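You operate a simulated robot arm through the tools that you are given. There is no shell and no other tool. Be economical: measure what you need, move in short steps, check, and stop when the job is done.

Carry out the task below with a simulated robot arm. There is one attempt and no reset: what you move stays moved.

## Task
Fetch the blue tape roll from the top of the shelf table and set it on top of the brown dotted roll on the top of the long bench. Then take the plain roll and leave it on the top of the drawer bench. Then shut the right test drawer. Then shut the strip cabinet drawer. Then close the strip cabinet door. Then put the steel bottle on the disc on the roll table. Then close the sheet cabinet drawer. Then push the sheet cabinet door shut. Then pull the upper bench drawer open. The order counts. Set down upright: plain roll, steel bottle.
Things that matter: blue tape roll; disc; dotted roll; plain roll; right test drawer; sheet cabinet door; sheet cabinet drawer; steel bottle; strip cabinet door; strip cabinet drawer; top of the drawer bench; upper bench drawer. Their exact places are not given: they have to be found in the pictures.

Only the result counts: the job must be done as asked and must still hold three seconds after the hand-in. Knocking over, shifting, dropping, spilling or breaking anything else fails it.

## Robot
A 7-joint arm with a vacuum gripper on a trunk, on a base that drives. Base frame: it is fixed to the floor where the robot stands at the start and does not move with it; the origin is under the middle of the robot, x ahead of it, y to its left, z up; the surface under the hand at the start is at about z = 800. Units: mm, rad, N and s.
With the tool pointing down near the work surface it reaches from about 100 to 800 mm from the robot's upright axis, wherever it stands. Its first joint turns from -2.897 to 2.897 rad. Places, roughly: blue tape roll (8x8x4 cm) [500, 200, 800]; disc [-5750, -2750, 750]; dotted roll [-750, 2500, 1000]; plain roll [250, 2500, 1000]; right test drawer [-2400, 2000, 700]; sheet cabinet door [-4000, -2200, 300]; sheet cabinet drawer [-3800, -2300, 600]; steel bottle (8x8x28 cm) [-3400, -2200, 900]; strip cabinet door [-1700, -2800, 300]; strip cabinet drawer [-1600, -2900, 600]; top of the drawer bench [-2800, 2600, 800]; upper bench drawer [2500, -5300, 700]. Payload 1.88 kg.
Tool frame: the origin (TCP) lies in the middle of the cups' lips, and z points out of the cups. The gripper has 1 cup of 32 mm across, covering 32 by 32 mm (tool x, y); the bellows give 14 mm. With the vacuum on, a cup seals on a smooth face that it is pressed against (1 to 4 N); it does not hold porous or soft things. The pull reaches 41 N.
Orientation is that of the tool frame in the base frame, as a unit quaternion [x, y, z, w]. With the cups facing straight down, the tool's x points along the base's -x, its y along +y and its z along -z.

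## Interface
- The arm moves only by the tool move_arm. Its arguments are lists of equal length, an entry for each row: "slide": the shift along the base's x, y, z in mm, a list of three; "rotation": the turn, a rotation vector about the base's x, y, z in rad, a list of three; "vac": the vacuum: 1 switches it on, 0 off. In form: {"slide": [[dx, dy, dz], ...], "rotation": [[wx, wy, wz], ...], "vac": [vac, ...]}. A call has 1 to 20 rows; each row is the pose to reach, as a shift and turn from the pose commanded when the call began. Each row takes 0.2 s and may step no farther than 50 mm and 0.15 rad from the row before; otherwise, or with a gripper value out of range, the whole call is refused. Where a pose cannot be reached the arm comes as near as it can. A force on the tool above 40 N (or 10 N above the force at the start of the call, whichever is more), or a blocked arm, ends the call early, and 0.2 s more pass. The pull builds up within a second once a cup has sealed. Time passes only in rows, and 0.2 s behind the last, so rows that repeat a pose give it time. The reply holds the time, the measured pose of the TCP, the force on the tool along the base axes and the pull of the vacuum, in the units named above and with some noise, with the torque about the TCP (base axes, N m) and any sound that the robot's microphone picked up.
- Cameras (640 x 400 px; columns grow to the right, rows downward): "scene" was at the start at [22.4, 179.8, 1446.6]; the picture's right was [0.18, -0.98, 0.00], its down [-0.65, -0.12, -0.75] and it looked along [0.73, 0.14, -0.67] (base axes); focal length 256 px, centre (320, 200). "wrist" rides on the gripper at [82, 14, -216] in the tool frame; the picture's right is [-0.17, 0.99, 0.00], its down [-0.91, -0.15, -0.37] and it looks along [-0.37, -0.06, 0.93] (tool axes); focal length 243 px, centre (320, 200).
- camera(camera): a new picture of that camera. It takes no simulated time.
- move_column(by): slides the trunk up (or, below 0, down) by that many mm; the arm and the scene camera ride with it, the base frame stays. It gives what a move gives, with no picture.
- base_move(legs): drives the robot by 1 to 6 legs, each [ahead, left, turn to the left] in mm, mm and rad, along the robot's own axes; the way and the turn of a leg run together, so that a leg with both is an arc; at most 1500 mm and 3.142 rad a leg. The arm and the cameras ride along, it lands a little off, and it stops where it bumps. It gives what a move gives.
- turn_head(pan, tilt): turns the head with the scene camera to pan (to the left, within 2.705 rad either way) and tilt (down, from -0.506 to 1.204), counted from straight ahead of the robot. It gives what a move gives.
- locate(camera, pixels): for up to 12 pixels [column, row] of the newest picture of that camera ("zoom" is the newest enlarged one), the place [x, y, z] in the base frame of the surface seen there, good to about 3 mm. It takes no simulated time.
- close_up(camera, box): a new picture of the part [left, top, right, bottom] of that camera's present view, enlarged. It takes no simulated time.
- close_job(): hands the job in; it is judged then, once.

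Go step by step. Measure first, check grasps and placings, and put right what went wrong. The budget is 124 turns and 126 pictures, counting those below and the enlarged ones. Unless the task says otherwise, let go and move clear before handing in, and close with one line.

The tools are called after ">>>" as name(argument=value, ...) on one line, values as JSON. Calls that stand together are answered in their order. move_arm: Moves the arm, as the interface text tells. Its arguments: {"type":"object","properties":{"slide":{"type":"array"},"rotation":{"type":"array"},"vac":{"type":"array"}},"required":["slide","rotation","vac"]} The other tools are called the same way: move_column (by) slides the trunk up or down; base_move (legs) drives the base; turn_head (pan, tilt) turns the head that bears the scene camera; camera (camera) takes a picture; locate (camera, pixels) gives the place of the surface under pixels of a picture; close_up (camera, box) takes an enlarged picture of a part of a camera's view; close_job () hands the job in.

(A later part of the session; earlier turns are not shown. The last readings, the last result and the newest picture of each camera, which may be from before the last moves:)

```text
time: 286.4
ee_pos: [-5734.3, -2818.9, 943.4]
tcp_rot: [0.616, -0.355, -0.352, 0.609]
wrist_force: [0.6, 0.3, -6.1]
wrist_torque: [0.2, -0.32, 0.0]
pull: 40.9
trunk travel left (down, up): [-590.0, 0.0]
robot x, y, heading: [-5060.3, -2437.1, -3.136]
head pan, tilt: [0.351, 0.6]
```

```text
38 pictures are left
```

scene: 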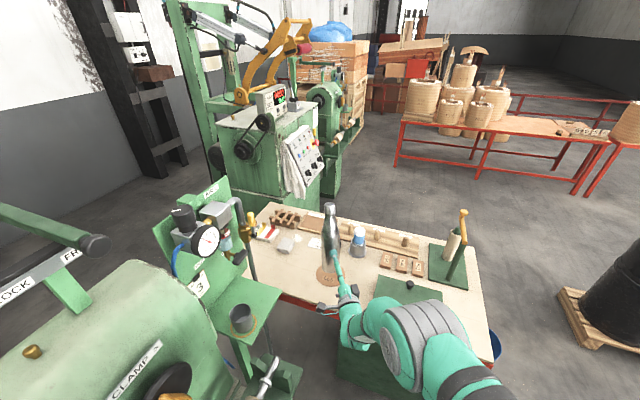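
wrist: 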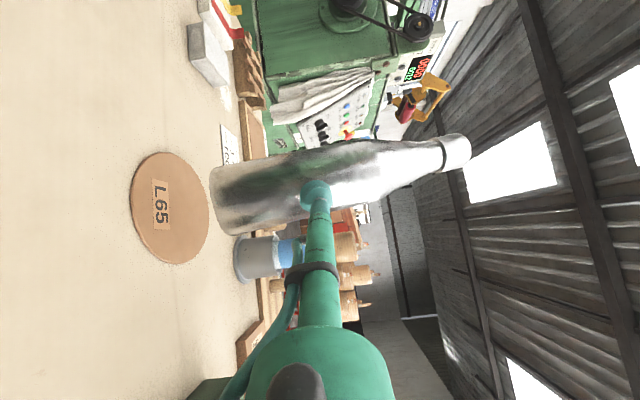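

Nicely lined up (disc centre row ~208, bottle base ~200). Lowering to ~18 mm above the disc.

>>> move_arm(slide=[[0, 0, -25], [0, 0, -45], [0, 0, -52], [0, 0, -52]], rotation=[[0, 0, 0], [0, 0, 0], [0, 0, 0], [0, 0, 0]], vac=[1, 1, 1, 1])

>>> close_up(camera="scene", box=[280, 220, 380, 300])

>>> close_up(camera="wrist", box=[120, 110, 360, 280])

```text
time: 287.4
ee_pos: [-5735.1, -2818.6, 893.3]
tcp_rot: [0.615, -0.354, -0.353, 0.61]
wrist_force: [-0.5, 0.8, -2.6]
wrist_torque: [0.17, -0.24, 0.02]
pull: 40.9
trunk travel left (down, up): [-590.0, 0.0]
robot x, y, heading: [-5055.0, -2435.9, -3.138]
head pan, tilt: [0.351, 0.6]
```

```text
5.00 times, centred on (330, 260) of scene
```

zoom: 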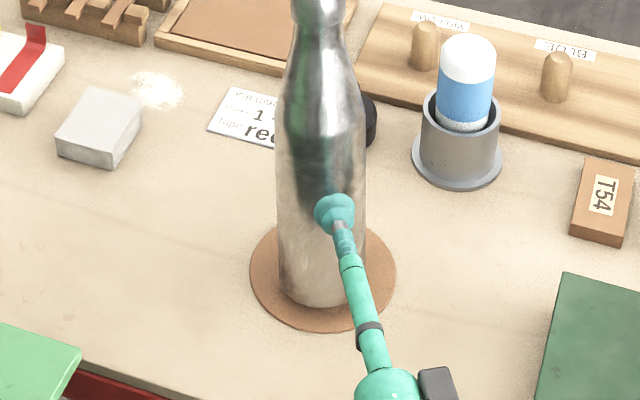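

```text
2.35 times, centred on (240, 195) of wrist
```

zoom: 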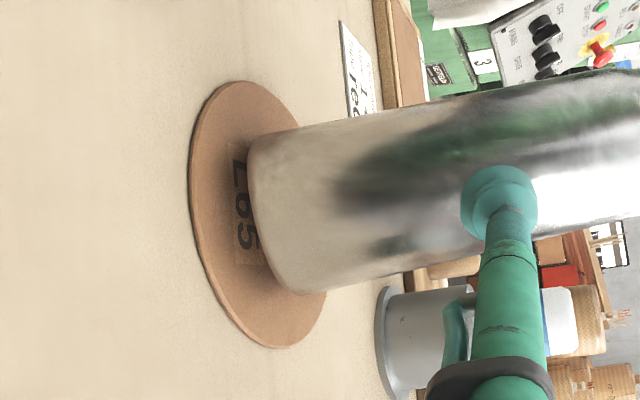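

Force has dropped to -2.6 N, so it may be touching already. I'll measure the bottle's lower edge.

>>> locate(camera="zoom", pixels=[[256, 165], [256, 185], [270, 240], [285, 270], [300, 285], [243, 200], [220, 250], [300, 200]])

>>> move_arm(slide=[[0, 0, 0], [0, 0, 0]], rotation=[[0, 0, 0], [0, 0, 0]], vac=[1, 1])

```text
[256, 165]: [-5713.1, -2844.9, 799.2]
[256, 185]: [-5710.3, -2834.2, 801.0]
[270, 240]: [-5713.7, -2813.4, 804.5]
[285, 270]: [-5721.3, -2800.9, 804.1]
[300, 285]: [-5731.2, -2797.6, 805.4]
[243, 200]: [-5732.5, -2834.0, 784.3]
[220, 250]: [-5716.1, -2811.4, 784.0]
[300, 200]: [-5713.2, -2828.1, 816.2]
```

```text
time: 288.0
ee_pos: [-5735.0, -2817.6, 892.0]
tcp_rot: [0.615, -0.356, -0.352, 0.609]
wrist_force: [-0.4, -0.7, -1.2]
wrist_torque: [0.14, -0.14, 0.02]
pull: 40.8
trunk travel left (down, up): [-590.0, 0.0]
robot x, y, heading: [-5057.1, -2436.3, -3.135]
head pan, tilt: [0.351, 0.6]
```

The readings don't quite agree (edge at z≈801, so a gap of ~17 mm). I'll lower in small steps and watch the force.

>>> move_arm(slide=[[0, 0, -2], [0, 0, -4], [0, 0, -4]], rotation=[[0, 0, 0], [0, 0, 0], [0, 0, 0]], vac=[1, 1, 1])

>>> close_up(camera="wrist", box=[120, 110, 360, 260])

```text
time: 288.8
ee_pos: [-5734.6, -2818.6, 890.7]
tcp_rot: [0.615, -0.354, -0.353, 0.61]
wrist_force: [5.1, 4.3, 13.6]
wrist_torque: [0.07, -0.1, 0.02]
pull: 40.9
trunk travel left (down, up): [-590.0, 0.0]
robot x, y, heading: [-5057.1, -2433.0, -3.139]
head pan, tilt: [0.351, 0.6]
```

```text
2.67 times, centred on (240, 185) of wrist
```

zoom: 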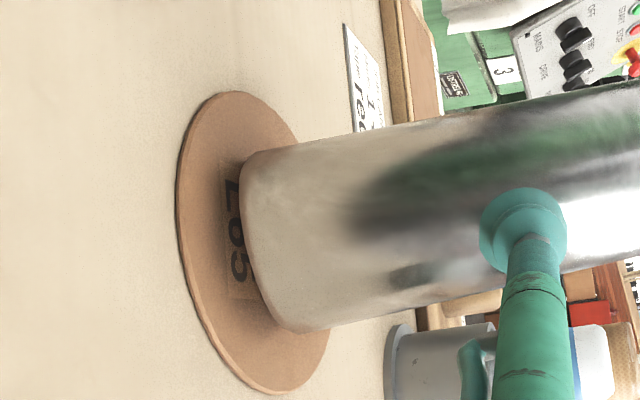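

It is clearly in contact (+13.6 N). Before release I'll check that the bottle is vertical.

>>> locate(camera="zoom", pixels=[[262, 240], [300, 235], [350, 228], [400, 220], [450, 212], [300, 180], [400, 160], [300, 300], [400, 290], [252, 200], [238, 240], [200, 240]])

>>> close_up(camera="scene", box=[280, 190, 390, 300])

```text
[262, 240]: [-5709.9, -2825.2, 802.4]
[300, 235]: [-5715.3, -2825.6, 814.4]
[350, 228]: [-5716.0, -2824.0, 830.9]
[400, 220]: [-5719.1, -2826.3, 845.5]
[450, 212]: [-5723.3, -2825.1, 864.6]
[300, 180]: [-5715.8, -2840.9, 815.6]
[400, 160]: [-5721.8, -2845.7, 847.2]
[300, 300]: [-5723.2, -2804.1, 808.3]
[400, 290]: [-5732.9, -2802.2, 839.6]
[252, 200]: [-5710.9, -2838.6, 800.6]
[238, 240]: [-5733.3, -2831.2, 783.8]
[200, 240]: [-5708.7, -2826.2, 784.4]
```

```text
3.64 times, centred on (335, 245) of scene
```

zoom: 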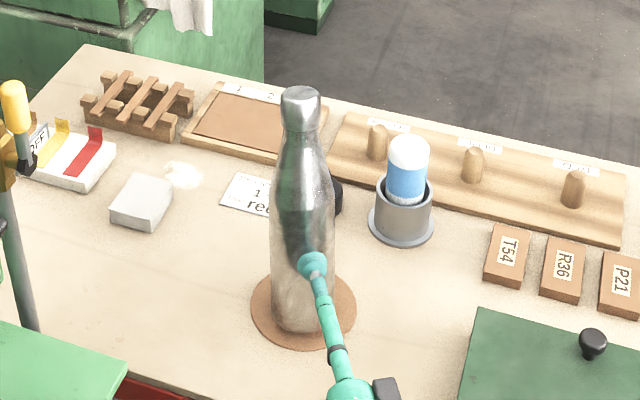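

The bottle has sagged in the cup: it leans about 0.2 rad, top away, so the far bottom edge touches first. I'll lift, pitch the tool up by 0.19 rad and re-measure.

>>> move_arm(slide=[[0, 0, 10], [0, 0, 20], [0, 0, 20], [0, 0, 20], [0, 0, 20]], rotation=[[0, 0, 0], [-0.03, 0.052, 0], [-0.065, 0.113, 0], [-0.095, 0.165, 0], [-0.095, 0.165, 0]], vac=[1, 1, 1, 1, 1])

>>> close_up(camera="wrist", box=[120, 110, 360, 260])

>>> locate(camera="zoom", pixels=[[262, 240], [300, 235], [350, 228], [400, 220], [450, 212], [300, 180], [400, 160], [300, 300], [400, 290], [252, 200], [238, 240], [200, 240]])

```text
time: 290.0
ee_pos: [-5734.8, -2818.8, 906.2]
tcp_rot: [0.555, -0.32, -0.384, 0.665]
wrist_force: [0.2, -0.8, -4.9]
wrist_torque: [0.24, -0.3, 0.04]
pull: 41.1
trunk travel left (down, up): [-590.0, 0.0]
robot x, y, heading: [-5054.6, -2433.7, -3.14]
head pan, tilt: [0.351, 0.6]
```

```text
2.67 times, centred on (240, 185) of wrist
```

zoom: 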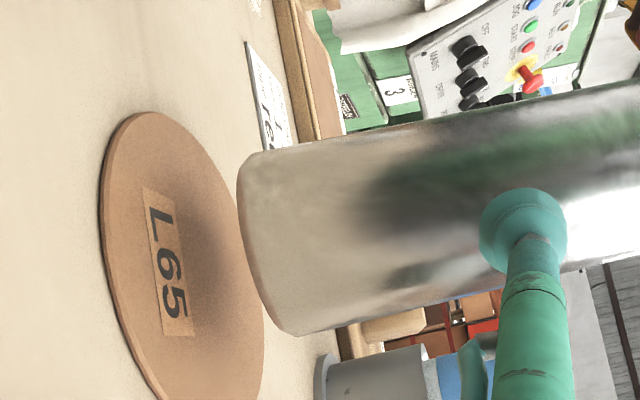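

```text
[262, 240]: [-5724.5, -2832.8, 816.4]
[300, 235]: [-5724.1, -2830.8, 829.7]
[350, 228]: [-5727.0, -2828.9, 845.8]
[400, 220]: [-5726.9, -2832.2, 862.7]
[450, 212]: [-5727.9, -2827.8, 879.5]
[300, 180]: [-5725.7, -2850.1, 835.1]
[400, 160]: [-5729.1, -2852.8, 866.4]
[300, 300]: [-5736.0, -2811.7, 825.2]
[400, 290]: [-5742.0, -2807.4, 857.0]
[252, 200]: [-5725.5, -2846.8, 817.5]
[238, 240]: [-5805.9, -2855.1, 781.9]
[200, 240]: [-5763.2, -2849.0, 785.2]
```

The bottle is now vertical within noise, with its base centre at about (-5762,-2839). I'll lower gently until contact.

>>> move_arm(slide=[[0, 4, -10], [0, 4, -18], [0, 4, -22], [0, 4, -25], [0, 4, -25]], rotation=[[0, 0, 0], [0, 0, 0], [0, 0, 0], [0, 0, 0], [0, 0, 0]], vac=[1, 1, 1, 1, 1])

>>> close_up(camera="wrist", box=[120, 110, 360, 260])

```text
time: 291.2
ee_pos: [-5734.3, -2815.2, 881.9]
tcp_rot: [0.556, -0.319, -0.384, 0.665]
wrist_force: [1.1, 0.1, -4.8]
wrist_torque: [0.22, -0.25, 0.0]
pull: 40.6
trunk travel left (down, up): [-590.0, 0.0]
robot x, y, heading: [-5056.0, -2433.7, -3.138]
head pan, tilt: [0.351, 0.6]
```

```text
2.67 times, centred on (240, 185) of wrist
```

zoom: 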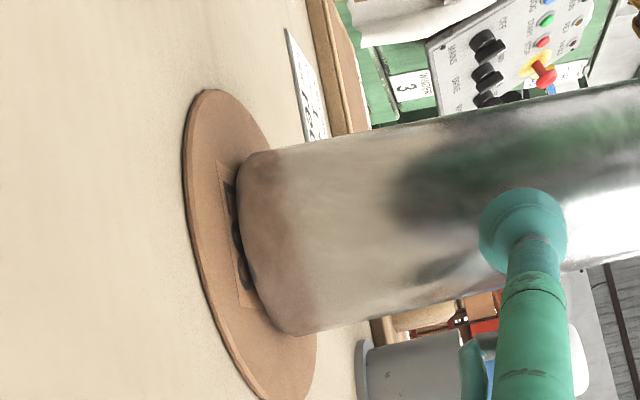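

>>> move_arm(slide=[[0, 0, -2], [0, 0, -4], [0, 0, -5], [0, 0, -6], [0, 0, -6]], rotation=[[0, 0, 0], [0, 0, 0], [0, 0, 0], [0, 0, 0], [0, 0, 0]], vac=[1, 1, 1, 1, 1])

>>> close_up(camera="scene", box=[280, 190, 390, 300])

```text
time: 292.4
ee_pos: [-5734.9, -2816.4, 878.2]
tcp_rot: [0.555, -0.319, -0.385, 0.665]
wrist_force: [3.9, 0.6, 11.3]
wrist_torque: [0.24, 0.11, 0.05]
pull: 40.9
trunk travel left (down, up): [-590.0, 0.0]
robot x, y, heading: [-5051.8, -2435.1, -3.139]
head pan, tilt: [0.351, 0.6]
```

```text
3.64 times, centred on (335, 245) of scene
```

zoom: 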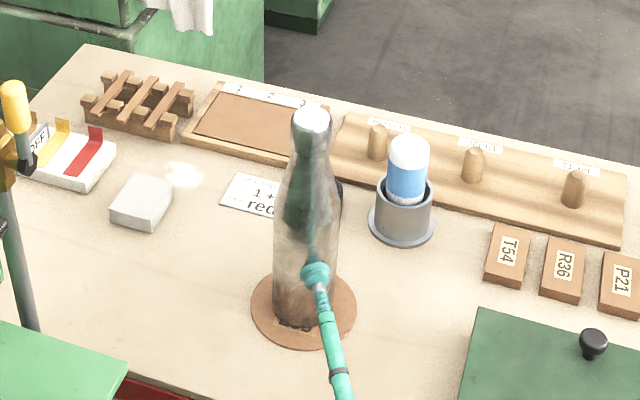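

It's in contact (+11 N) and upright. Easing 2 mm, releasing, and retreating along the tool axis.

>>> move_arm(slide=[[0, 0, 2], [0, 0, 2], [0, 0, 2], [0, 0, 2], [0, 0, 2], [0, 0, 2], [4, 2.5, 1], [12, 7, 0], [34, 20, -2], [75, 44, 0], [110, 64, 10], [110, 64, 40]], rotation=[[0, 0, 0], [0, 0, 0], [0, 0, 0], [0, 0, 0], [0, 0, 0], [0, 0, 0], [0, 0, 0], [0, 0, 0], [0, 0, 0], [0, 0, 0], [0, 0, 0], [0, 0, 0]], vac=[1, 0, 0, 0, 0, 0, 0, 0, 0, 0, 0, 0])

>>> close_up(camera="scene", box=[280, 190, 390, 300])

```text
time: 295.0
ee_pos: [-5624.0, -2750.1, 918.2]
tcp_rot: [0.555, -0.321, -0.384, 0.664]
wrist_force: [0.0, -0.4, -0.1]
wrist_torque: [0.02, 0.01, -0.02]
pull: 0.1
trunk travel left (down, up): [-590.0, 0.0]
robot x, y, heading: [-5057.9, -2432.7, -3.133]
head pan, tilt: [0.351, 0.6]
```

```text
3.64 times, centred on (335, 245) of scene
```

zoom: 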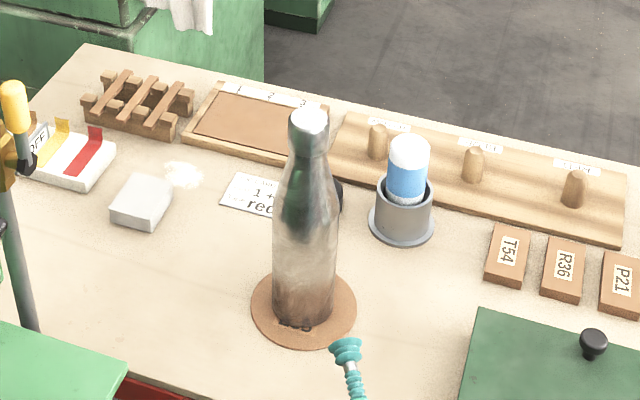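

The bottle stands upright on the disc. Now I'll raise and straighten the tool, then return the way I came to the sheet cabinet.

>>> move_arm(slide=[[0, 0, 45], [0, 0, 90], [0, 0, 135], [0, 0, 180], [0, 0, 180]], rotation=[[0.0, 0.0, 0], [0.03, -0.052, 0], [0.065, -0.113, 0], [0.095, -0.165, 0], [0.095, -0.165, 0]], vac=[0, 0, 0, 0, 0])

>>> move_arm(slide=[[-5, 35, 0], [-20, 70, 0], [-40, 105, 0], [-60, 140, 0], [-80, 175, 0], [-100, 210, 0], [-120, 250, 0], [-140, 290, 0], [-150, 315, 0], [-150, 315, 0]], rotation=[[0, 0, -0.06], [0, 0, -0.12], [0, 0, -0.18], [0, 0, -0.24], [0, 0, -0.3], [0, 0, -0.36], [0, 0, -0.42], [0, 0, -0.48], [0, 0, -0.52], [0, 0, -0.52]], vac=[0, 0, 0, 0, 0, 0, 0, 0, 0, 0])

>>> base_move(legs=[[0, -740, 0], [243, 0, 0], [0, -1460, 0], [0, -1460, 0], [-985, 0, 0]])

```text
time: 296.2
ee_pos: [-5622.6, -2750.3, 1096.8]
tcp_rot: [0.616, -0.355, -0.352, 0.609]
wrist_force: [0.3, 0.0, -0.5]
wrist_torque: [0.0, -0.03, -0.02]
pull: 0.0
trunk travel left (down, up): [-590.0, 0.0]
robot x, y, heading: [-5054.4, -2434.3, -3.136]
head pan, tilt: [0.351, 0.6]
```

```text
time: 298.4
ee_pos: [-5775.4, -2435.1, 1097.3]
tcp_rot: [0.504, -0.501, -0.497, 0.498]
wrist_force: [0.4, 0.0, -0.2]
wrist_torque: [0.02, 0.01, 0.01]
pull: 0.1
trunk travel left (down, up): [-590.0, 0.0]
robot x, y, heading: [-5056.8, -2435.2, -3.134]
head pan, tilt: [0.351, 0.6]
```

```text
time: 322.2
ee_pos: [-5038.6, 1216.8, 1098.0]
tcp_rot: [-0.502, 0.503, 0.499, -0.495]
wrist_force: [-0.1, 0.3, -0.2]
wrist_torque: [0.0, -0.04, 0.02]
pull: 0.1
trunk travel left (down, up): [-590.0, 0.0]
robot x, y, heading: [-4321.8, 1213.3, 3.141]
head pan, tilt: [0.351, 0.6]
```

I'll turn to face -y and drive to where I can see the sheet cabinet's drawer side.

>>> base_move(legs=[[0, 0, 1.571], [1150, 100, 0], [1050, 0, 0]])

>>> turn_head(pan=0.35, tilt=0.6)

>>> camera(camera="scene")

```text
time: 336.9
ee_pos: [-4257.0, -1703.6, 1096.9]
tcp_rot: [0.711, -0.003, -0.005, 0.703]
wrist_force: [0.5, -0.4, -0.6]
wrist_torque: [0.02, -0.02, -0.02]
pull: 0.0
trunk travel left (down, up): [-590.0, 0.0]
robot x, y, heading: [-4250.8, -979.7, -1.576]
head pan, tilt: [0.351, 0.6]
```

```text
time: 337.4
ee_pos: [-4257.0, -1702.3, 1096.7]
tcp_rot: [0.711, -0.004, -0.004, 0.703]
wrist_force: [0.0, 0.8, -0.2]
wrist_torque: [0.0, 0.01, 0.03]
pull: 0.1
trunk travel left (down, up): [-590.0, 0.0]
robot x, y, heading: [-4250.6, -983.8, -1.582]
head pan, tilt: [0.351, 0.6]
```

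```text
29 pictures are left
```

scene: 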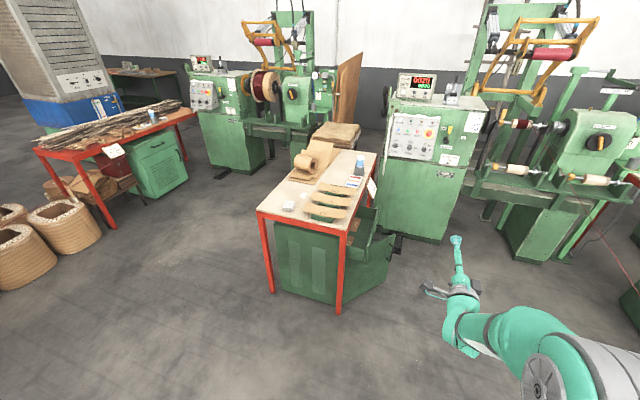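

>>> close_up(camera="scene", box=[320, 180, 420, 300])

>>> locate(camera="zoom", pixels=[[330, 170], [395, 180], [440, 190], [480, 220], [450, 300], [500, 190], [350, 260], [300, 320], [520, 240], [250, 180], [420, 260], [380, 330]])

```text
3.33 times, centred on (370, 240) of scene
```

zoom: 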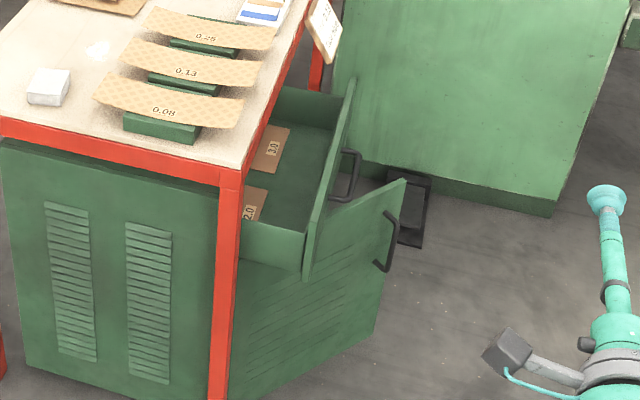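

```text
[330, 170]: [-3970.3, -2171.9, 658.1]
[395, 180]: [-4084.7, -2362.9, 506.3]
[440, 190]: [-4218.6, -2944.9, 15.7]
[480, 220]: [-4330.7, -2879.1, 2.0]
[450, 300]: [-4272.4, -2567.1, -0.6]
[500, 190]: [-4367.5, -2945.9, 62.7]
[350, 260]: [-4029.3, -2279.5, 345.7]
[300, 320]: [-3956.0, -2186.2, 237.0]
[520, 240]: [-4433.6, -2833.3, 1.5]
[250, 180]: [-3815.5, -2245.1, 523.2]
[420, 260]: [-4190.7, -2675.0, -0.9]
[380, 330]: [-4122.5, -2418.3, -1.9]
```

The drawer front is at x≈-3970 and the door's free edge at (-4085,-2363), both facing -x. I'll turn to face +x, bring the hand to the right side, and take position at (-4600,-2200), clear of the thread at x -4804.

>>> base_move(legs=[[0, 0, 1.58], [0, -400, 0]])

>>> move_arm(slide=[[-15, -40, 0], [-30, -80, 0], [-45, -120, 0], [-60, -160, 0], [-75, -200, 0], [-90, -240, 0], [-105, -275, 0], [-120, -300, 0], [-120, -300, 0]], rotation=[[0, 0, 0], [0, 0, 0], [0, 0, 0], [0, 0, 0], [0, 0, 0], [0, 0, 0], [0, 0, 0], [0, 0, 0], [0, 0, 0]], vac=[0, 0, 0, 0, 0, 0, 0, 0, 0])

```text
time: 343.8
ee_pos: [-3527.1, -1379.0, 1097.8]
tcp_rot: [0.501, 0.504, 0.498, 0.497]
wrist_force: [-0.4, 0.1, -0.5]
wrist_torque: [-0.02, -0.02, 0.01]
pull: 0.0
trunk travel left (down, up): [-590.0, 0.0]
robot x, y, heading: [-4249.5, -1379.9, 0.001]
head pan, tilt: [0.351, 0.6]
```

```text
time: 345.8
ee_pos: [-3648.0, -1679.9, 1098.0]
tcp_rot: [0.501, 0.504, 0.498, 0.497]
wrist_force: [0.6, -0.5, -0.6]
wrist_torque: [0.01, 0.01, 0.03]
pull: 0.1
trunk travel left (down, up): [-590.0, 0.0]
robot x, y, heading: [-4245.0, -1379.7, 0.007]
head pan, tilt: [0.351, 0.6]
```

>>> base_move(legs=[[-385, 0, 0], [0, -800, 0]])

>>> turn_head(pan=-0.1, tilt=0.8)

>>> camera(camera="scene")

```text
time: 352.1
ee_pos: [-4040.2, -2477.8, 1097.5]
tcp_rot: [0.503, 0.502, 0.497, 0.498]
wrist_force: [0.3, -1.0, 0.8]
wrist_torque: [0.01, 0.02, 0.01]
pull: 0.1
trunk travel left (down, up): [-590.0, 0.0]
robot x, y, heading: [-4639.2, -2173.3, -0.009]
head pan, tilt: [0.351, 0.6]
```

```text
time: 353.0
ee_pos: [-4039.4, -2478.9, 1097.6]
tcp_rot: [0.503, 0.502, 0.496, 0.499]
wrist_force: [0.4, 0.0, -0.2]
wrist_torque: [0.01, 0.03, 0.02]
pull: 0.0
trunk travel left (down, up): [-590.0, 0.0]
robot x, y, heading: [-4638.8, -2173.3, -0.004]
head pan, tilt: [-0.099, 0.799]
```

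```text
27 pictures are left
```

scene: 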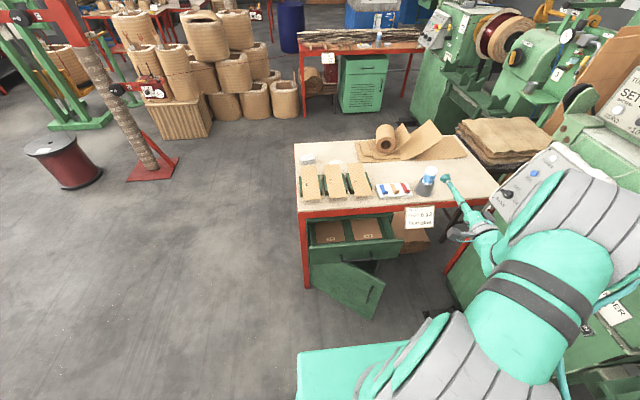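

The drawer (355,240) and door (350,290) are visible. The elbow is near the winder panel at right, so I'll measure everything before lowering.

>>> locate(camera="scene", pixels=[[312, 262], [403, 245], [358, 258], [380, 275], [316, 265], [383, 275], [373, 317], [316, 290], [520, 190], [570, 170], [620, 260], [590, 300]])

>>> close_up(camera="scene", box=[290, 200, 430, 330])

```text
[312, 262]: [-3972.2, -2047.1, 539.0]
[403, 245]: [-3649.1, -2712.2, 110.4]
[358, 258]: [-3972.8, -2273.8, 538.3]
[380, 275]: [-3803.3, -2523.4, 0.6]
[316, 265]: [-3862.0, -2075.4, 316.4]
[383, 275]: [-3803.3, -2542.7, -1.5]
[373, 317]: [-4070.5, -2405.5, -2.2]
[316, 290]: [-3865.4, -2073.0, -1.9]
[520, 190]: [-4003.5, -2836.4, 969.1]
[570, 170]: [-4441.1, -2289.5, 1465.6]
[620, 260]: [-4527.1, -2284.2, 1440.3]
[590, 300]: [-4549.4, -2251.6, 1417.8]
```

```text
3.08 times, centred on (360, 265) of scene
```

zoom: 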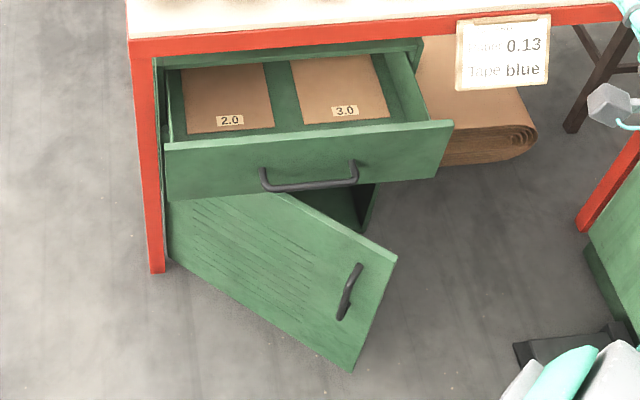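

>>> locate(camera="zoom", pixels=[[170, 165], [440, 150], [430, 170], [400, 145], [265, 185], [355, 178], [175, 220], [392, 262], [348, 362], [350, 285], [300, 250], [200, 250]])

```text
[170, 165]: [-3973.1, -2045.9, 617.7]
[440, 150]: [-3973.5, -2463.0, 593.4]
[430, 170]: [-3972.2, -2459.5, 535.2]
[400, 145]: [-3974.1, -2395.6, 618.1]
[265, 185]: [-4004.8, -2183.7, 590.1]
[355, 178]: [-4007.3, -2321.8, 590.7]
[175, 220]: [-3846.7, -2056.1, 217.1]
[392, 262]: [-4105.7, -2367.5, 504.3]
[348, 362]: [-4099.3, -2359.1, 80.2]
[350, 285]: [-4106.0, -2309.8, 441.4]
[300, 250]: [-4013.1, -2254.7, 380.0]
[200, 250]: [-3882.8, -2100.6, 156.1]
```

Drawer front: x -3973, y -2040 to -2470, handle y -2184 to -2322. Door: hinge ≈(-3825,-2035), opened ~40°. I'll shift to y -2400, lower the trunk by 505 and push at z≈592.

>>> move_arm(slide=[[0, 40, 0], [0, 78, 0], [0, 78, 0]], rotation=[[0, 0, 0], [0, 0, 0], [0, 0, 0]], vac=[0, 0, 0])

>>> move_column(by=-505)

>>> camera(camera="scene")

```text
time: 353.8
ee_pos: [-4038.7, -2401.4, 1096.6]
tcp_rot: [0.503, 0.502, 0.496, 0.498]
wrist_force: [-0.2, 0.1, 0.5]
wrist_torque: [-0.01, -0.01, -0.03]
pull: 0.0
trunk travel left (down, up): [-590.0, 0.0]
robot x, y, heading: [-4636.9, -2172.2, -0.008]
head pan, tilt: [-0.099, 0.799]
```

```text
refused: -505 is not a number from -400 to 400
```

```text
25 pictures are left
```

scene: 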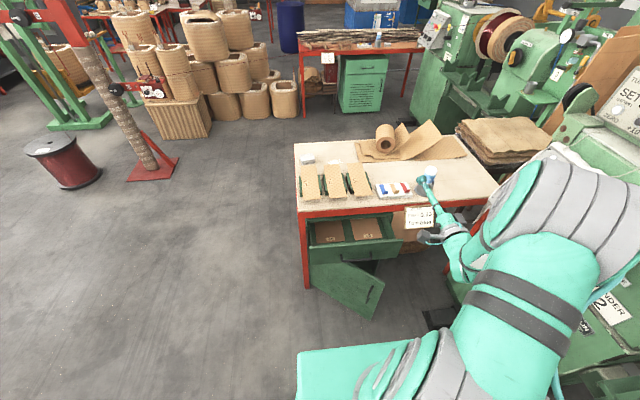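

Column steps are limited to 400, so I'll lower in two. The elbow (y≈-2300 to -2450) stays well clear of the winder (y<-2836).

>>> move_column(by=-400)

>>> move_column(by=-105)

>>> move_arm(slide=[[25, 0, 0], [45, 0, 0], [65, 0, 0], [85, 0, 0], [105, 0, 0], [125, 0, 0], [145, 0, 0], [165, 0, 0], [185, 0, 0], [205, 0, 0], [220, 0, 0]], rotation=[[0, 0, 0], [0, 0, 0], [0, 0, 0], [0, 0, 0], [0, 0, 0], [0, 0, 0], [0, 0, 0], [0, 0, 0], [0, 0, 0], [0, 0, 0], [0, 0, 0]], vac=[0, 0, 0, 0, 0, 0, 0, 0, 0, 0, 0])

>>> camera(camera="scene")

```text
time: 357.6
ee_pos: [-4039.4, -2400.3, 696.6]
tcp_rot: [0.502, 0.503, 0.496, 0.499]
wrist_force: [0.4, -0.4, 0.5]
wrist_torque: [0.03, 0.01, 0.01]
pull: 0.2
trunk travel left (down, up): [-190.0, 400.0]
robot x, y, heading: [-4638.5, -2173.1, -0.001]
head pan, tilt: [-0.099, 0.799]
```

```text
time: 359.0
ee_pos: [-4039.2, -2401.3, 590.9]
tcp_rot: [0.503, 0.503, 0.496, 0.498]
wrist_force: [0.2, -0.4, 0.7]
wrist_torque: [-0.02, 0.03, 0.01]
pull: 0.2
trunk travel left (down, up): [-85.0, 505.0]
robot x, y, heading: [-4636.6, -2176.9, -0.004]
head pan, tilt: [-0.099, 0.799]
```

```text
time: 361.4
ee_pos: [-3818.7, -2400.6, 591.4]
tcp_rot: [0.503, 0.503, 0.497, 0.498]
wrist_force: [-4.7, -2.0, 1.1]
wrist_torque: [0.04, 0.01, 0.08]
pull: 0.0
trunk travel left (down, up): [-85.0, 505.0]
robot x, y, heading: [-4633.1, -2175.5, -0.003]
head pan, tilt: [-0.099, 0.799]
```

```text
24 pictures are left
```

scene: 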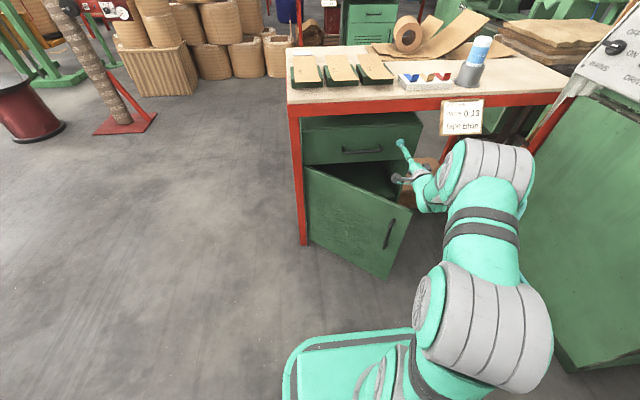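

Drawer is moving in (tip at x -3819). I'll push on until it hits the stop.

>>> move_arm(slide=[[8, 0, 0], [16, 0, 0], [24, 0, 0], [32, 0, 0], [40, 0, 0], [46, 0, 0], [52, 0, 0], [58, 0, 0], [64, 0, 0]], rotation=[[0, 0, 0], [0, 0, 0], [0, 0, 0], [0, 0, 0], [0, 0, 0], [0, 0, 0], [0, 0, 0], [0, 0, 0], [0, 0, 0]], vac=[0, 0, 0, 0, 0, 0, 0, 0, 0])

>>> close_up(camera="scene", box=[280, 90, 440, 290])

>>> locate(camera="zoom", pixels=[[180, 110], [280, 110], [350, 85], [380, 220], [360, 350], [170, 200], [180, 290], [260, 250], [340, 260]])

```text
time: 361.8
ee_pos: [-3816.2, -2401.3, 590.0]
tcp_rot: [0.503, 0.502, 0.496, 0.499]
wrist_force: [-24.4, 5.2, 7.0]
wrist_torque: [0.04, 0.24, -0.17]
pull: 0.0
trunk travel left (down, up): [-85.0, 505.0]
robot x, y, heading: [-4636.8, -2176.4, -0.001]
head pan, tilt: [-0.099, 0.799]
stopped in row 2: the force on the tool passed its limit at 52 N (the readings are from after the stop); the commanded pose is now the measured one
```

```text
2.00 times, centred on (360, 190) of scene
```

zoom: 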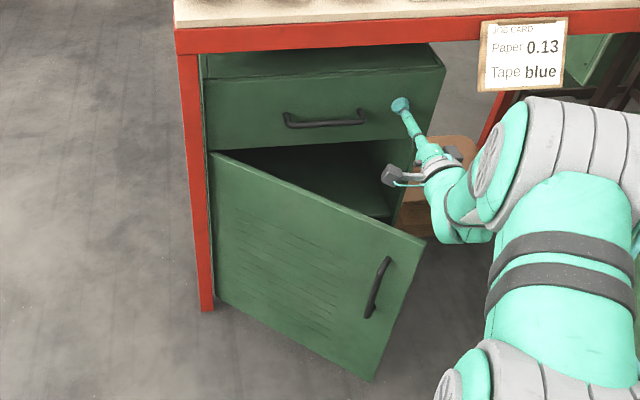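

```text
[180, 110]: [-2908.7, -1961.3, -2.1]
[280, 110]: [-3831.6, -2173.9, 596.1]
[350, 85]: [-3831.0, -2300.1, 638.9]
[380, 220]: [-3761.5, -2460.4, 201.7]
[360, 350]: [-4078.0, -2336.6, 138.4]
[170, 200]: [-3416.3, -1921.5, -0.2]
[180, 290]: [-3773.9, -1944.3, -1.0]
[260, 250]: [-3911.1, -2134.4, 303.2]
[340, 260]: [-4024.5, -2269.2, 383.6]
```

The drawer is closed (front at x -3831, hard stop). Now the door: hinge ≈(-3831,-2039), open 40°. I'll retract over the door top, shift the base right 205 mm and get the tool to the door's outer side.

>>> move_arm(slide=[[-40, 0, 5], [-80, 10, 10], [-114, 40, 15], [-114, 80, 15], [-114, 121, 15], [-114, 121, 15]], rotation=[[0, 0, 0], [0, 0, 0], [0, 0, 0], [0, 0, 0], [0, 0, 0], [0, 0, 0]], vac=[0, 0, 0, 0, 0, 0])

>>> base_move(legs=[[0, -205, 0]])

>>> move_arm(slide=[[0, 35, 0], [0, 75, 0], [-5, 115, 0], [-20, 150, 0], [-45, 180, 0], [-75, 205, 0], [-105, 222, 0], [-138, 227, 0], [-138, 227, -45], [-138, 227, -90], [-138, 227, -135], [-138, 227, -140]], rotation=[[0, 0, -0.05], [0, 0, -0.12], [0, 0, -0.2], [0, 0, -0.27], [0, 0, -0.34], [0, 0, -0.41], [0, 0, -0.47], [0, 0, -0.52], [0, 0, -0.52], [0, 0, -0.52], [0, 0, -0.52], [0, 0, -0.52]], vac=[0, 0, 0, 0, 0, 0, 0, 0, 0, 0, 0, 0])

>>> camera(camera="scene")

```text
time: 363.2
ee_pos: [-3929.0, -2280.5, 604.1]
tcp_rot: [0.505, 0.502, 0.495, 0.497]
wrist_force: [0.3, 0.4, -0.3]
wrist_torque: [0.01, 0.0, 0.03]
pull: 0.0
trunk travel left (down, up): [-85.0, 505.0]
robot x, y, heading: [-4638.3, -2175.5, 0.001]
head pan, tilt: [-0.099, 0.799]
```

```text
time: 364.8
ee_pos: [-3928.0, -2487.3, 603.9]
tcp_rot: [0.504, 0.502, 0.496, 0.498]
wrist_force: [0.5, 0.5, 0.4]
wrist_torque: [0.0, 0.01, 0.0]
pull: 0.1
trunk travel left (down, up): [-85.0, 505.0]
robot x, y, heading: [-4635.7, -2381.2, -0.001]
head pan, tilt: [-0.099, 0.799]
```

```text
time: 367.4
ee_pos: [-4068.5, -2260.2, 464.3]
tcp_rot: [0.617, 0.356, 0.351, 0.608]
wrist_force: [-0.4, 0.3, -0.4]
wrist_torque: [0.01, -0.02, 0.0]
pull: 0.0
trunk travel left (down, up): [-85.0, 505.0]
robot x, y, heading: [-4640.1, -2377.9, -0.003]
head pan, tilt: [-0.099, 0.799]
```

```text
22 pictures are left
```

scene: 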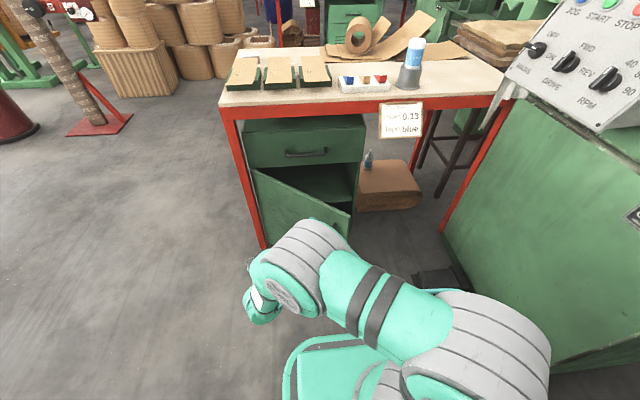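

The tool is on the door's outer side. Sweeping it shut along the arc.

>>> move_arm(slide=[[15, -11, 0], [40, -33, 0], [72, -55, 0], [107, -73, 0], [143, -87, 0], [181, -96, 0], [210, -100, 0], [222, -101, 0], [230, -101, 0], [238, -101, 0], [246, -101, 0], [254, -101, 0], [262, -101, 0], [270, -101, 0]], rotation=[[0, 0, 0], [0, 0, 0], [0, 0, 0], [0, 0, 0], [0, 0, 0], [0, 0, 0], [0, 0, 0], [0, 0, 0], [0, 0, 0], [0, 0, 0], [0, 0, 0], [0, 0, 0], [0, 0, 0], [0, 0, 0]], vac=[0, 0, 0, 0, 0, 0, 0, 0, 0, 0, 0, 0, 0, 0])

>>> camera(camera="scene")

```text
time: 369.9
ee_pos: [-3826.8, -2364.3, 460.9]
tcp_rot: [0.619, 0.357, 0.347, 0.608]
wrist_force: [-9.7, -1.7, -0.4]
wrist_torque: [0.0, -0.04, 0.22]
pull: 0.1
trunk travel left (down, up): [-85.0, 505.0]
robot x, y, heading: [-4638.6, -2379.7, -0.003]
head pan, tilt: [-0.099, 0.799]
stopped in row 12: the force on the tool passed its limit at 51 N (the readings are from after the stop); the commanded pose is now the measured one
```

```text
21 pictures are left
```

scene: 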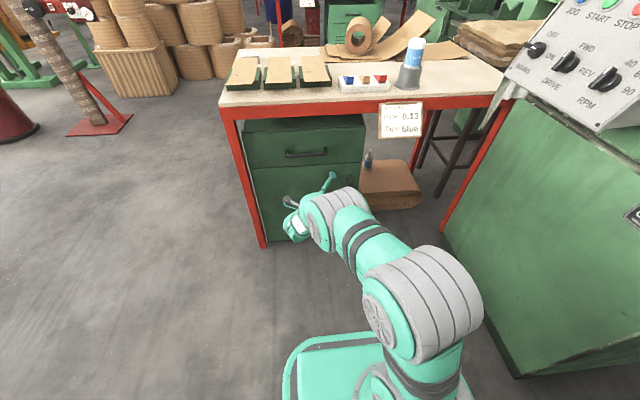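

The sheet cabinet door is shut. Last task is the upper bench drawer at about (2500,-5300). I'll retract, then drive back by the known clear way (y≈730, then y≈1400).

>>> move_arm(slide=[[-30, 0, 0], [-60, -3, 0], [-85, -6, 0], [-100, -10, 0], [-105, -13, 0], [-110, -15, 0], [-110, -15, 0], [-110, -15, 0], [-110, -15, 0]], rotation=[[0, 0, 0], [0, 0, 0.08], [0, 0, 0.16], [0, 0, 0.24], [0, 0, 0.32], [0, 0, 0.4], [0, 0, 0.46], [0, 0, 0.52], [0, 0, 0.52]], vac=[0, 0, 0, 0, 0, 0, 0, 0, 0])

>>> close_up(camera="scene", box=[220, 100, 400, 260])

>>> base_move(legs=[[0, 1000, 0], [430, 0, 0], [0, 1050, 0], [0, 1060, 0], [1000, 0, 0], [1000, 0, 0]])

```text
time: 371.9
ee_pos: [-3935.6, -2378.8, 459.9]
tcp_rot: [0.505, 0.503, 0.493, 0.499]
wrist_force: [0.3, 0.6, -0.1]
wrist_torque: [0.02, 0.0, -0.01]
pull: 0.1
trunk travel left (down, up): [-85.0, 505.0]
robot x, y, heading: [-4639.4, -2384.0, -0.007]
head pan, tilt: [-0.099, 0.799]
```

```text
2.50 times, centred on (310, 180) of scene
```

zoom: 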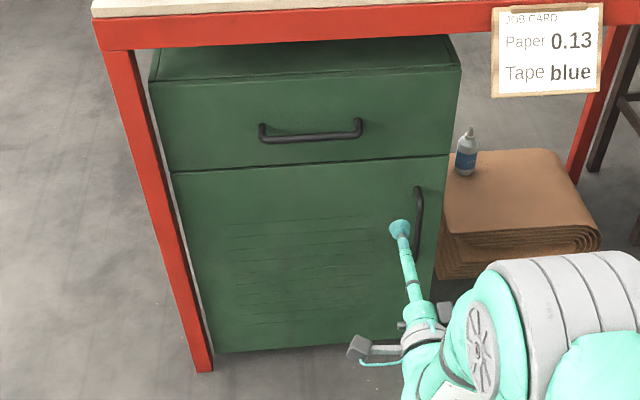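

```text
time: 398.9
ee_pos: [-1517.6, 755.7, 461.2]
tcp_rot: [0.505, 0.505, 0.493, 0.496]
wrist_force: [-0.3, 0.1, -1.4]
wrist_torque: [0.03, -0.04, -0.01]
pull: 0.1
trunk travel left (down, up): [-85.0, 505.0]
robot x, y, heading: [-2222.7, 747.0, -0.001]
head pan, tilt: [-0.099, 0.799]
```

Both sheet cabinet parts are shut flush. Continuing along y≈1400 and turning to face -y.

>>> base_move(legs=[[0, 660, 0], [860, 0, 0], [860, 0, 0], [0, 0, -1.571], [0, 330, 0], [600, 0, 0]])

>>> move_column(by=250)

>>> turn_head(pan=0.25, tilt=0.4)

>>> camera(camera="scene")

```text
time: 419.6
ee_pos: [-172.4, 108.9, 460.1]
tcp_rot: [0.714, -0.004, -0.007, 0.7]
wrist_force: [-0.2, 0.6, -0.1]
wrist_torque: [0.01, -0.01, -0.02]
pull: 0.0
trunk travel left (down, up): [-85.0, 505.0]
robot x, y, heading: [-171.0, 808.4, -1.582]
head pan, tilt: [-0.099, 0.799]
```

```text
time: 422.2
ee_pos: [-173.2, 108.4, 710.4]
tcp_rot: [0.713, -0.003, -0.007, 0.701]
wrist_force: [-0.4, -0.6, 0.1]
wrist_torque: [0.01, -0.02, 0.01]
pull: 0.1
trunk travel left (down, up): [-335.0, 255.0]
robot x, y, heading: [-168.9, 812.4, -1.579]
head pan, tilt: [-0.099, 0.799]
```

```text
time: 423.0
ee_pos: [-173.4, 108.1, 710.6]
tcp_rot: [0.713, -0.005, -0.007, 0.701]
wrist_force: [0.7, -0.5, 0.0]
wrist_torque: [-0.04, -0.03, 0.01]
pull: 0.0
trunk travel left (down, up): [-335.0, 255.0]
robot x, y, heading: [-168.3, 809.2, -1.583]
head pan, tilt: [0.25, 0.4]
```

```text
19 pictures are left
```

scene: 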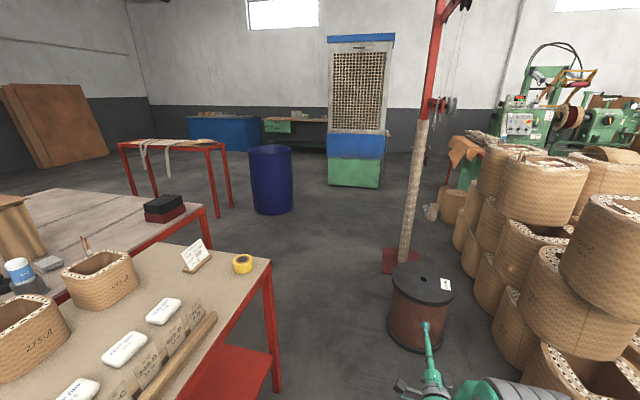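

The target bench with a green drawer is at (280,125), beyond a post and spool drum. Measuring the route.

>>> locate(camera="scene", pixels=[[278, 127], [300, 140], [420, 345], [400, 265], [270, 210], [228, 215], [262, 262], [278, 385], [360, 185], [205, 210], [325, 150], [135, 190]])

>>> close_up(camera="scene", box=[180, 95, 340, 195])

```text
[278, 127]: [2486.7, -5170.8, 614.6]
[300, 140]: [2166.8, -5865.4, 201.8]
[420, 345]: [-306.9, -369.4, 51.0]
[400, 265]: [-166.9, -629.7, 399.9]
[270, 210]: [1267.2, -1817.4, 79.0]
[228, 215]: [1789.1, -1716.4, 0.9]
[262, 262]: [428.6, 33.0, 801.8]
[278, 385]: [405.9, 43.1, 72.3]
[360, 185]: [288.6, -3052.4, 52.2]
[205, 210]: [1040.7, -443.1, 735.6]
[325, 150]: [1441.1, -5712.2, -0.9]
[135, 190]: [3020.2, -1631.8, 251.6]
```

```text
4.00 times, centred on (260, 145) of scene
```

zoom: 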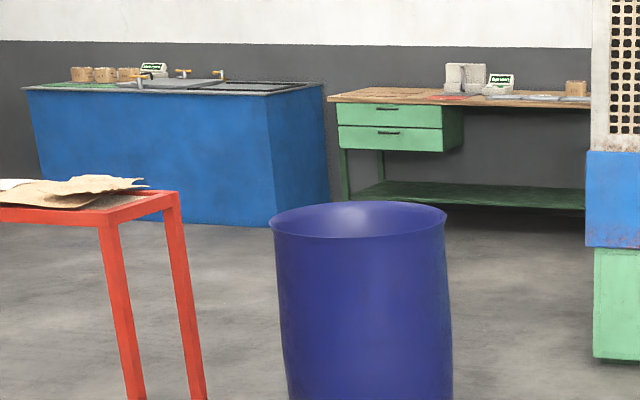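

>>> locate(camera="scene", pixels=[[424, 256], [383, 270], [418, 274], [388, 250], [452, 300], [392, 290], [442, 345], [392, 335], [270, 257], [208, 207], [292, 195], [380, 180]])

```text
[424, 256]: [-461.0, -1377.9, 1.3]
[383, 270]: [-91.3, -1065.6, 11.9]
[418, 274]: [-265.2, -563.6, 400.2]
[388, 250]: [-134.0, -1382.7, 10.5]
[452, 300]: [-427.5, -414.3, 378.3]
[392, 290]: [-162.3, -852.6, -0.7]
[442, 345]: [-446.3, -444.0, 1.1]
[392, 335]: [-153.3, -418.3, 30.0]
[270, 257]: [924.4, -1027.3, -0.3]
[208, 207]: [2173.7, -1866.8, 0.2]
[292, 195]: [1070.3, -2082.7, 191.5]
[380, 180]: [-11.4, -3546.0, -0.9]
```

The drum (right edge x≈-150) and table (x≥400) leave a lane at x≈135. I'll raise the arm and go through, then turn to face +x past them.

>>> move_column(by=255)

>>> move_arm(slide=[[0, 0, 30], [0, 0, 60], [0, 0, 60]], rotation=[[0, 0, 0], [0, 0, 0], [0, 0, 0]], vac=[0, 0, 0])

>>> base_move(legs=[[550, 0, 0.01], [0, 305, 0], [700, 0, 0], [0, 315, 0], [460, 0, 0], [0, 0, 1.571]])

>>> turn_head(pan=-0.9, tilt=0.4)

>>> camera(camera="scene")

```text
time: 425.6
ee_pos: [-173.1, 107.8, 964.0]
tcp_rot: [0.714, -0.004, -0.007, 0.7]
wrist_force: [-0.4, 0.4, -0.1]
wrist_torque: [-0.01, 0.0, 0.03]
pull: 0.0
trunk travel left (down, up): [-590.0, 0.0]
robot x, y, heading: [-172.7, 808.2, -1.578]
head pan, tilt: [0.25, 0.4]
```

```text
time: 426.4
ee_pos: [-172.5, 107.7, 1023.8]
tcp_rot: [0.714, -0.003, -0.007, 0.7]
wrist_force: [-0.1, -1.0, 0.3]
wrist_torque: [0.06, -0.01, 0.01]
pull: 0.1
trunk travel left (down, up): [-590.0, 0.0]
robot x, y, heading: [-171.9, 812.9, -1.578]
head pan, tilt: [0.25, 0.4]
```

```text
time: 433.8
ee_pos: [146.6, -959.0, 1025.0]
tcp_rot: [0.714, 0.002, -0.001, 0.701]
wrist_force: [-0.2, -0.7, -0.7]
wrist_torque: [0.0, -0.01, 0.01]
pull: 0.1
trunk travel left (down, up): [-590.0, 0.0]
robot x, y, heading: [135.2, -258.4, -1.559]
head pan, tilt: [0.25, 0.4]
stopped in leg 3: the robot was blocked; the commanded pose is now the measured one
```

```text
time: 435.1
ee_pos: [146.3, -959.4, 1024.3]
tcp_rot: [0.714, 0.002, 0.0, 0.7]
wrist_force: [0.2, -0.5, -0.2]
wrist_torque: [-0.01, -0.01, -0.01]
pull: 0.0
trunk travel left (down, up): [-590.0, 0.0]
robot x, y, heading: [139.2, -254.5, -1.564]
head pan, tilt: [-0.901, 0.4]
```

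```text
17 pictures are left
```

scene: 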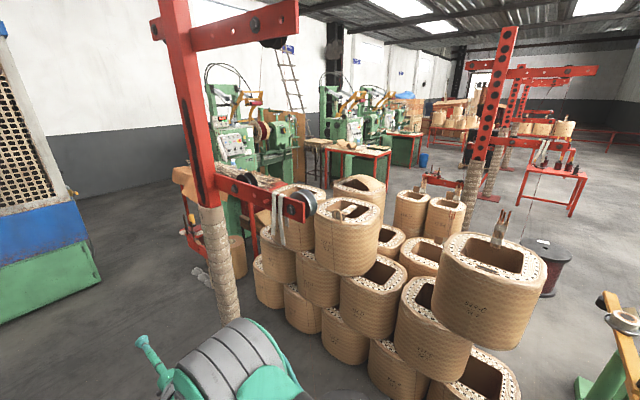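

Something blocked the base at y -258. I'll look downward around the base.

>>> turn_head(pan=-0.55, tilt=1.15)

>>> camera(camera="scene")

>>> camera(camera="wrist")

```text
time: 436.2
ee_pos: [146.8, -960.3, 1024.4]
tcp_rot: [0.714, 0.003, 0.001, 0.7]
wrist_force: [0.2, 0.5, -0.4]
wrist_torque: [0.01, -0.02, 0.01]
pull: 0.1
trunk travel left (down, up): [-590.0, 0.0]
robot x, y, heading: [142.4, -255.4, -1.561]
head pan, tilt: [-0.55, 1.15]
```

```text
16 pictures are left
```

scene: 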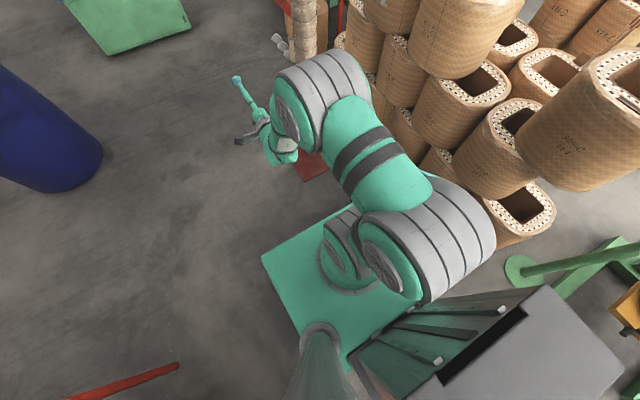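

```text
15 pictures are left
```

wrist: 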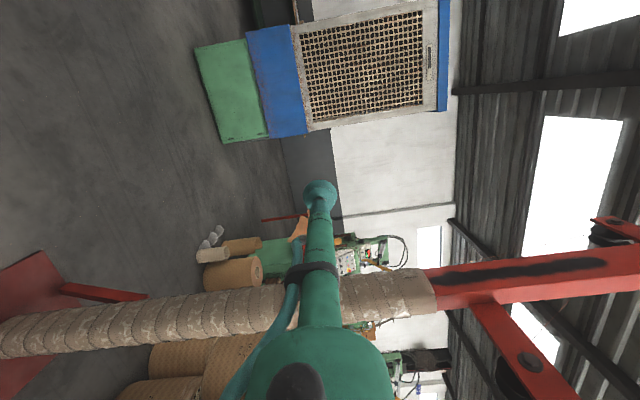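

>>> locate(camera="scene", pixels=[[265, 258], [325, 375], [355, 215], [130, 382], [175, 368], [440, 220], [480, 240], [500, 235], [525, 215], [310, 175], [470, 300], [550, 300]])

>>> turn_head(pan=-1.3, tilt=1.0)

>>> camera(camera="scene")

```text
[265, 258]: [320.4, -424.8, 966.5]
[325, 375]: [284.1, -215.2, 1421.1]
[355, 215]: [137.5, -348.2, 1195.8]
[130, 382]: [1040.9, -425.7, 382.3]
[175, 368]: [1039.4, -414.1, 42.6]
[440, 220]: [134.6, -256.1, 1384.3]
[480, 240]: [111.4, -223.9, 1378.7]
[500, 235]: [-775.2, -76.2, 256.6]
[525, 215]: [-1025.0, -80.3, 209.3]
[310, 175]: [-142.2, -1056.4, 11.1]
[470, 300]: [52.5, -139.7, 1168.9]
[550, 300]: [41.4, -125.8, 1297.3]
```

```text
time: 437.3
ee_pos: [146.9, -959.8, 1025.1]
tcp_rot: [0.713, 0.003, 0.0, 0.701]
wrist_force: [-0.6, -0.4, 0.3]
wrist_torque: [0.0, -0.03, 0.02]
pull: 0.1
trunk travel left (down, up): [-590.0, 0.0]
robot x, y, heading: [137.6, -254.6, -1.566]
head pan, tilt: [-1.3, 1.0]
```

```text
14 pictures are left
```

scene: 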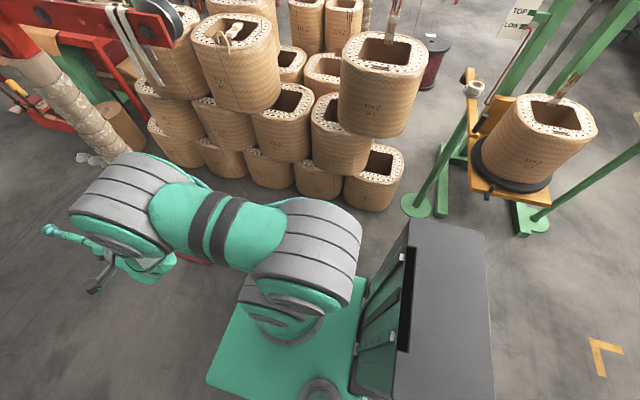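

The base (about ±260 wide) seems to have brushed the spool drum hidden under the arm. The table's end at y 33 is just passed, so I'll sidestep left slightly, then go diagonally forward.

>>> base_move(legs=[[0, 20, 0], [60, 40, 0], [120, 250, 0]])

>>> turn_head(pan=-1.5, tilt=0.9)

>>> camera(camera="scene")

```text
time: 440.3
ee_pos: [458.5, -1139.5, 1025.8]
tcp_rot: [0.714, 0.002, 0.0, 0.7]
wrist_force: [-0.3, 0.9, 0.2]
wrist_torque: [0.0, 0.0, 0.01]
pull: 0.1
trunk travel left (down, up): [-590.0, 0.0]
robot x, y, heading: [451.8, -435.9, -1.567]
head pan, tilt: [-1.3, 1.0]
```

```text
time: 441.0
ee_pos: [458.2, -1138.3, 1025.1]
tcp_rot: [0.714, 0.002, -0.001, 0.701]
wrist_force: [0.4, -0.2, 0.1]
wrist_torque: [-0.03, 0.0, 0.03]
pull: 0.1
trunk travel left (down, up): [-590.0, 0.0]
robot x, y, heading: [448.8, -438.7, -1.568]
head pan, tilt: [-1.499, 0.901]
```

```text
13 pictures are left
```

scene: 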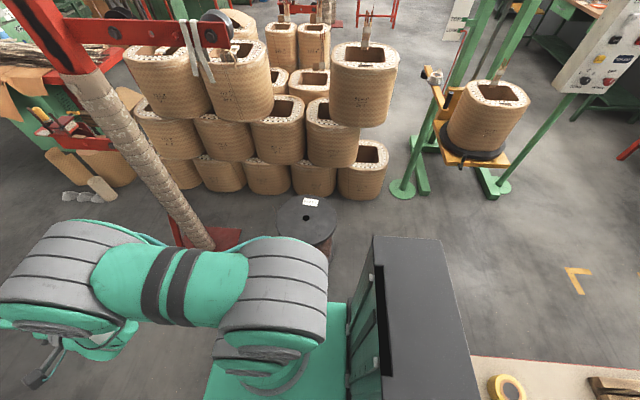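

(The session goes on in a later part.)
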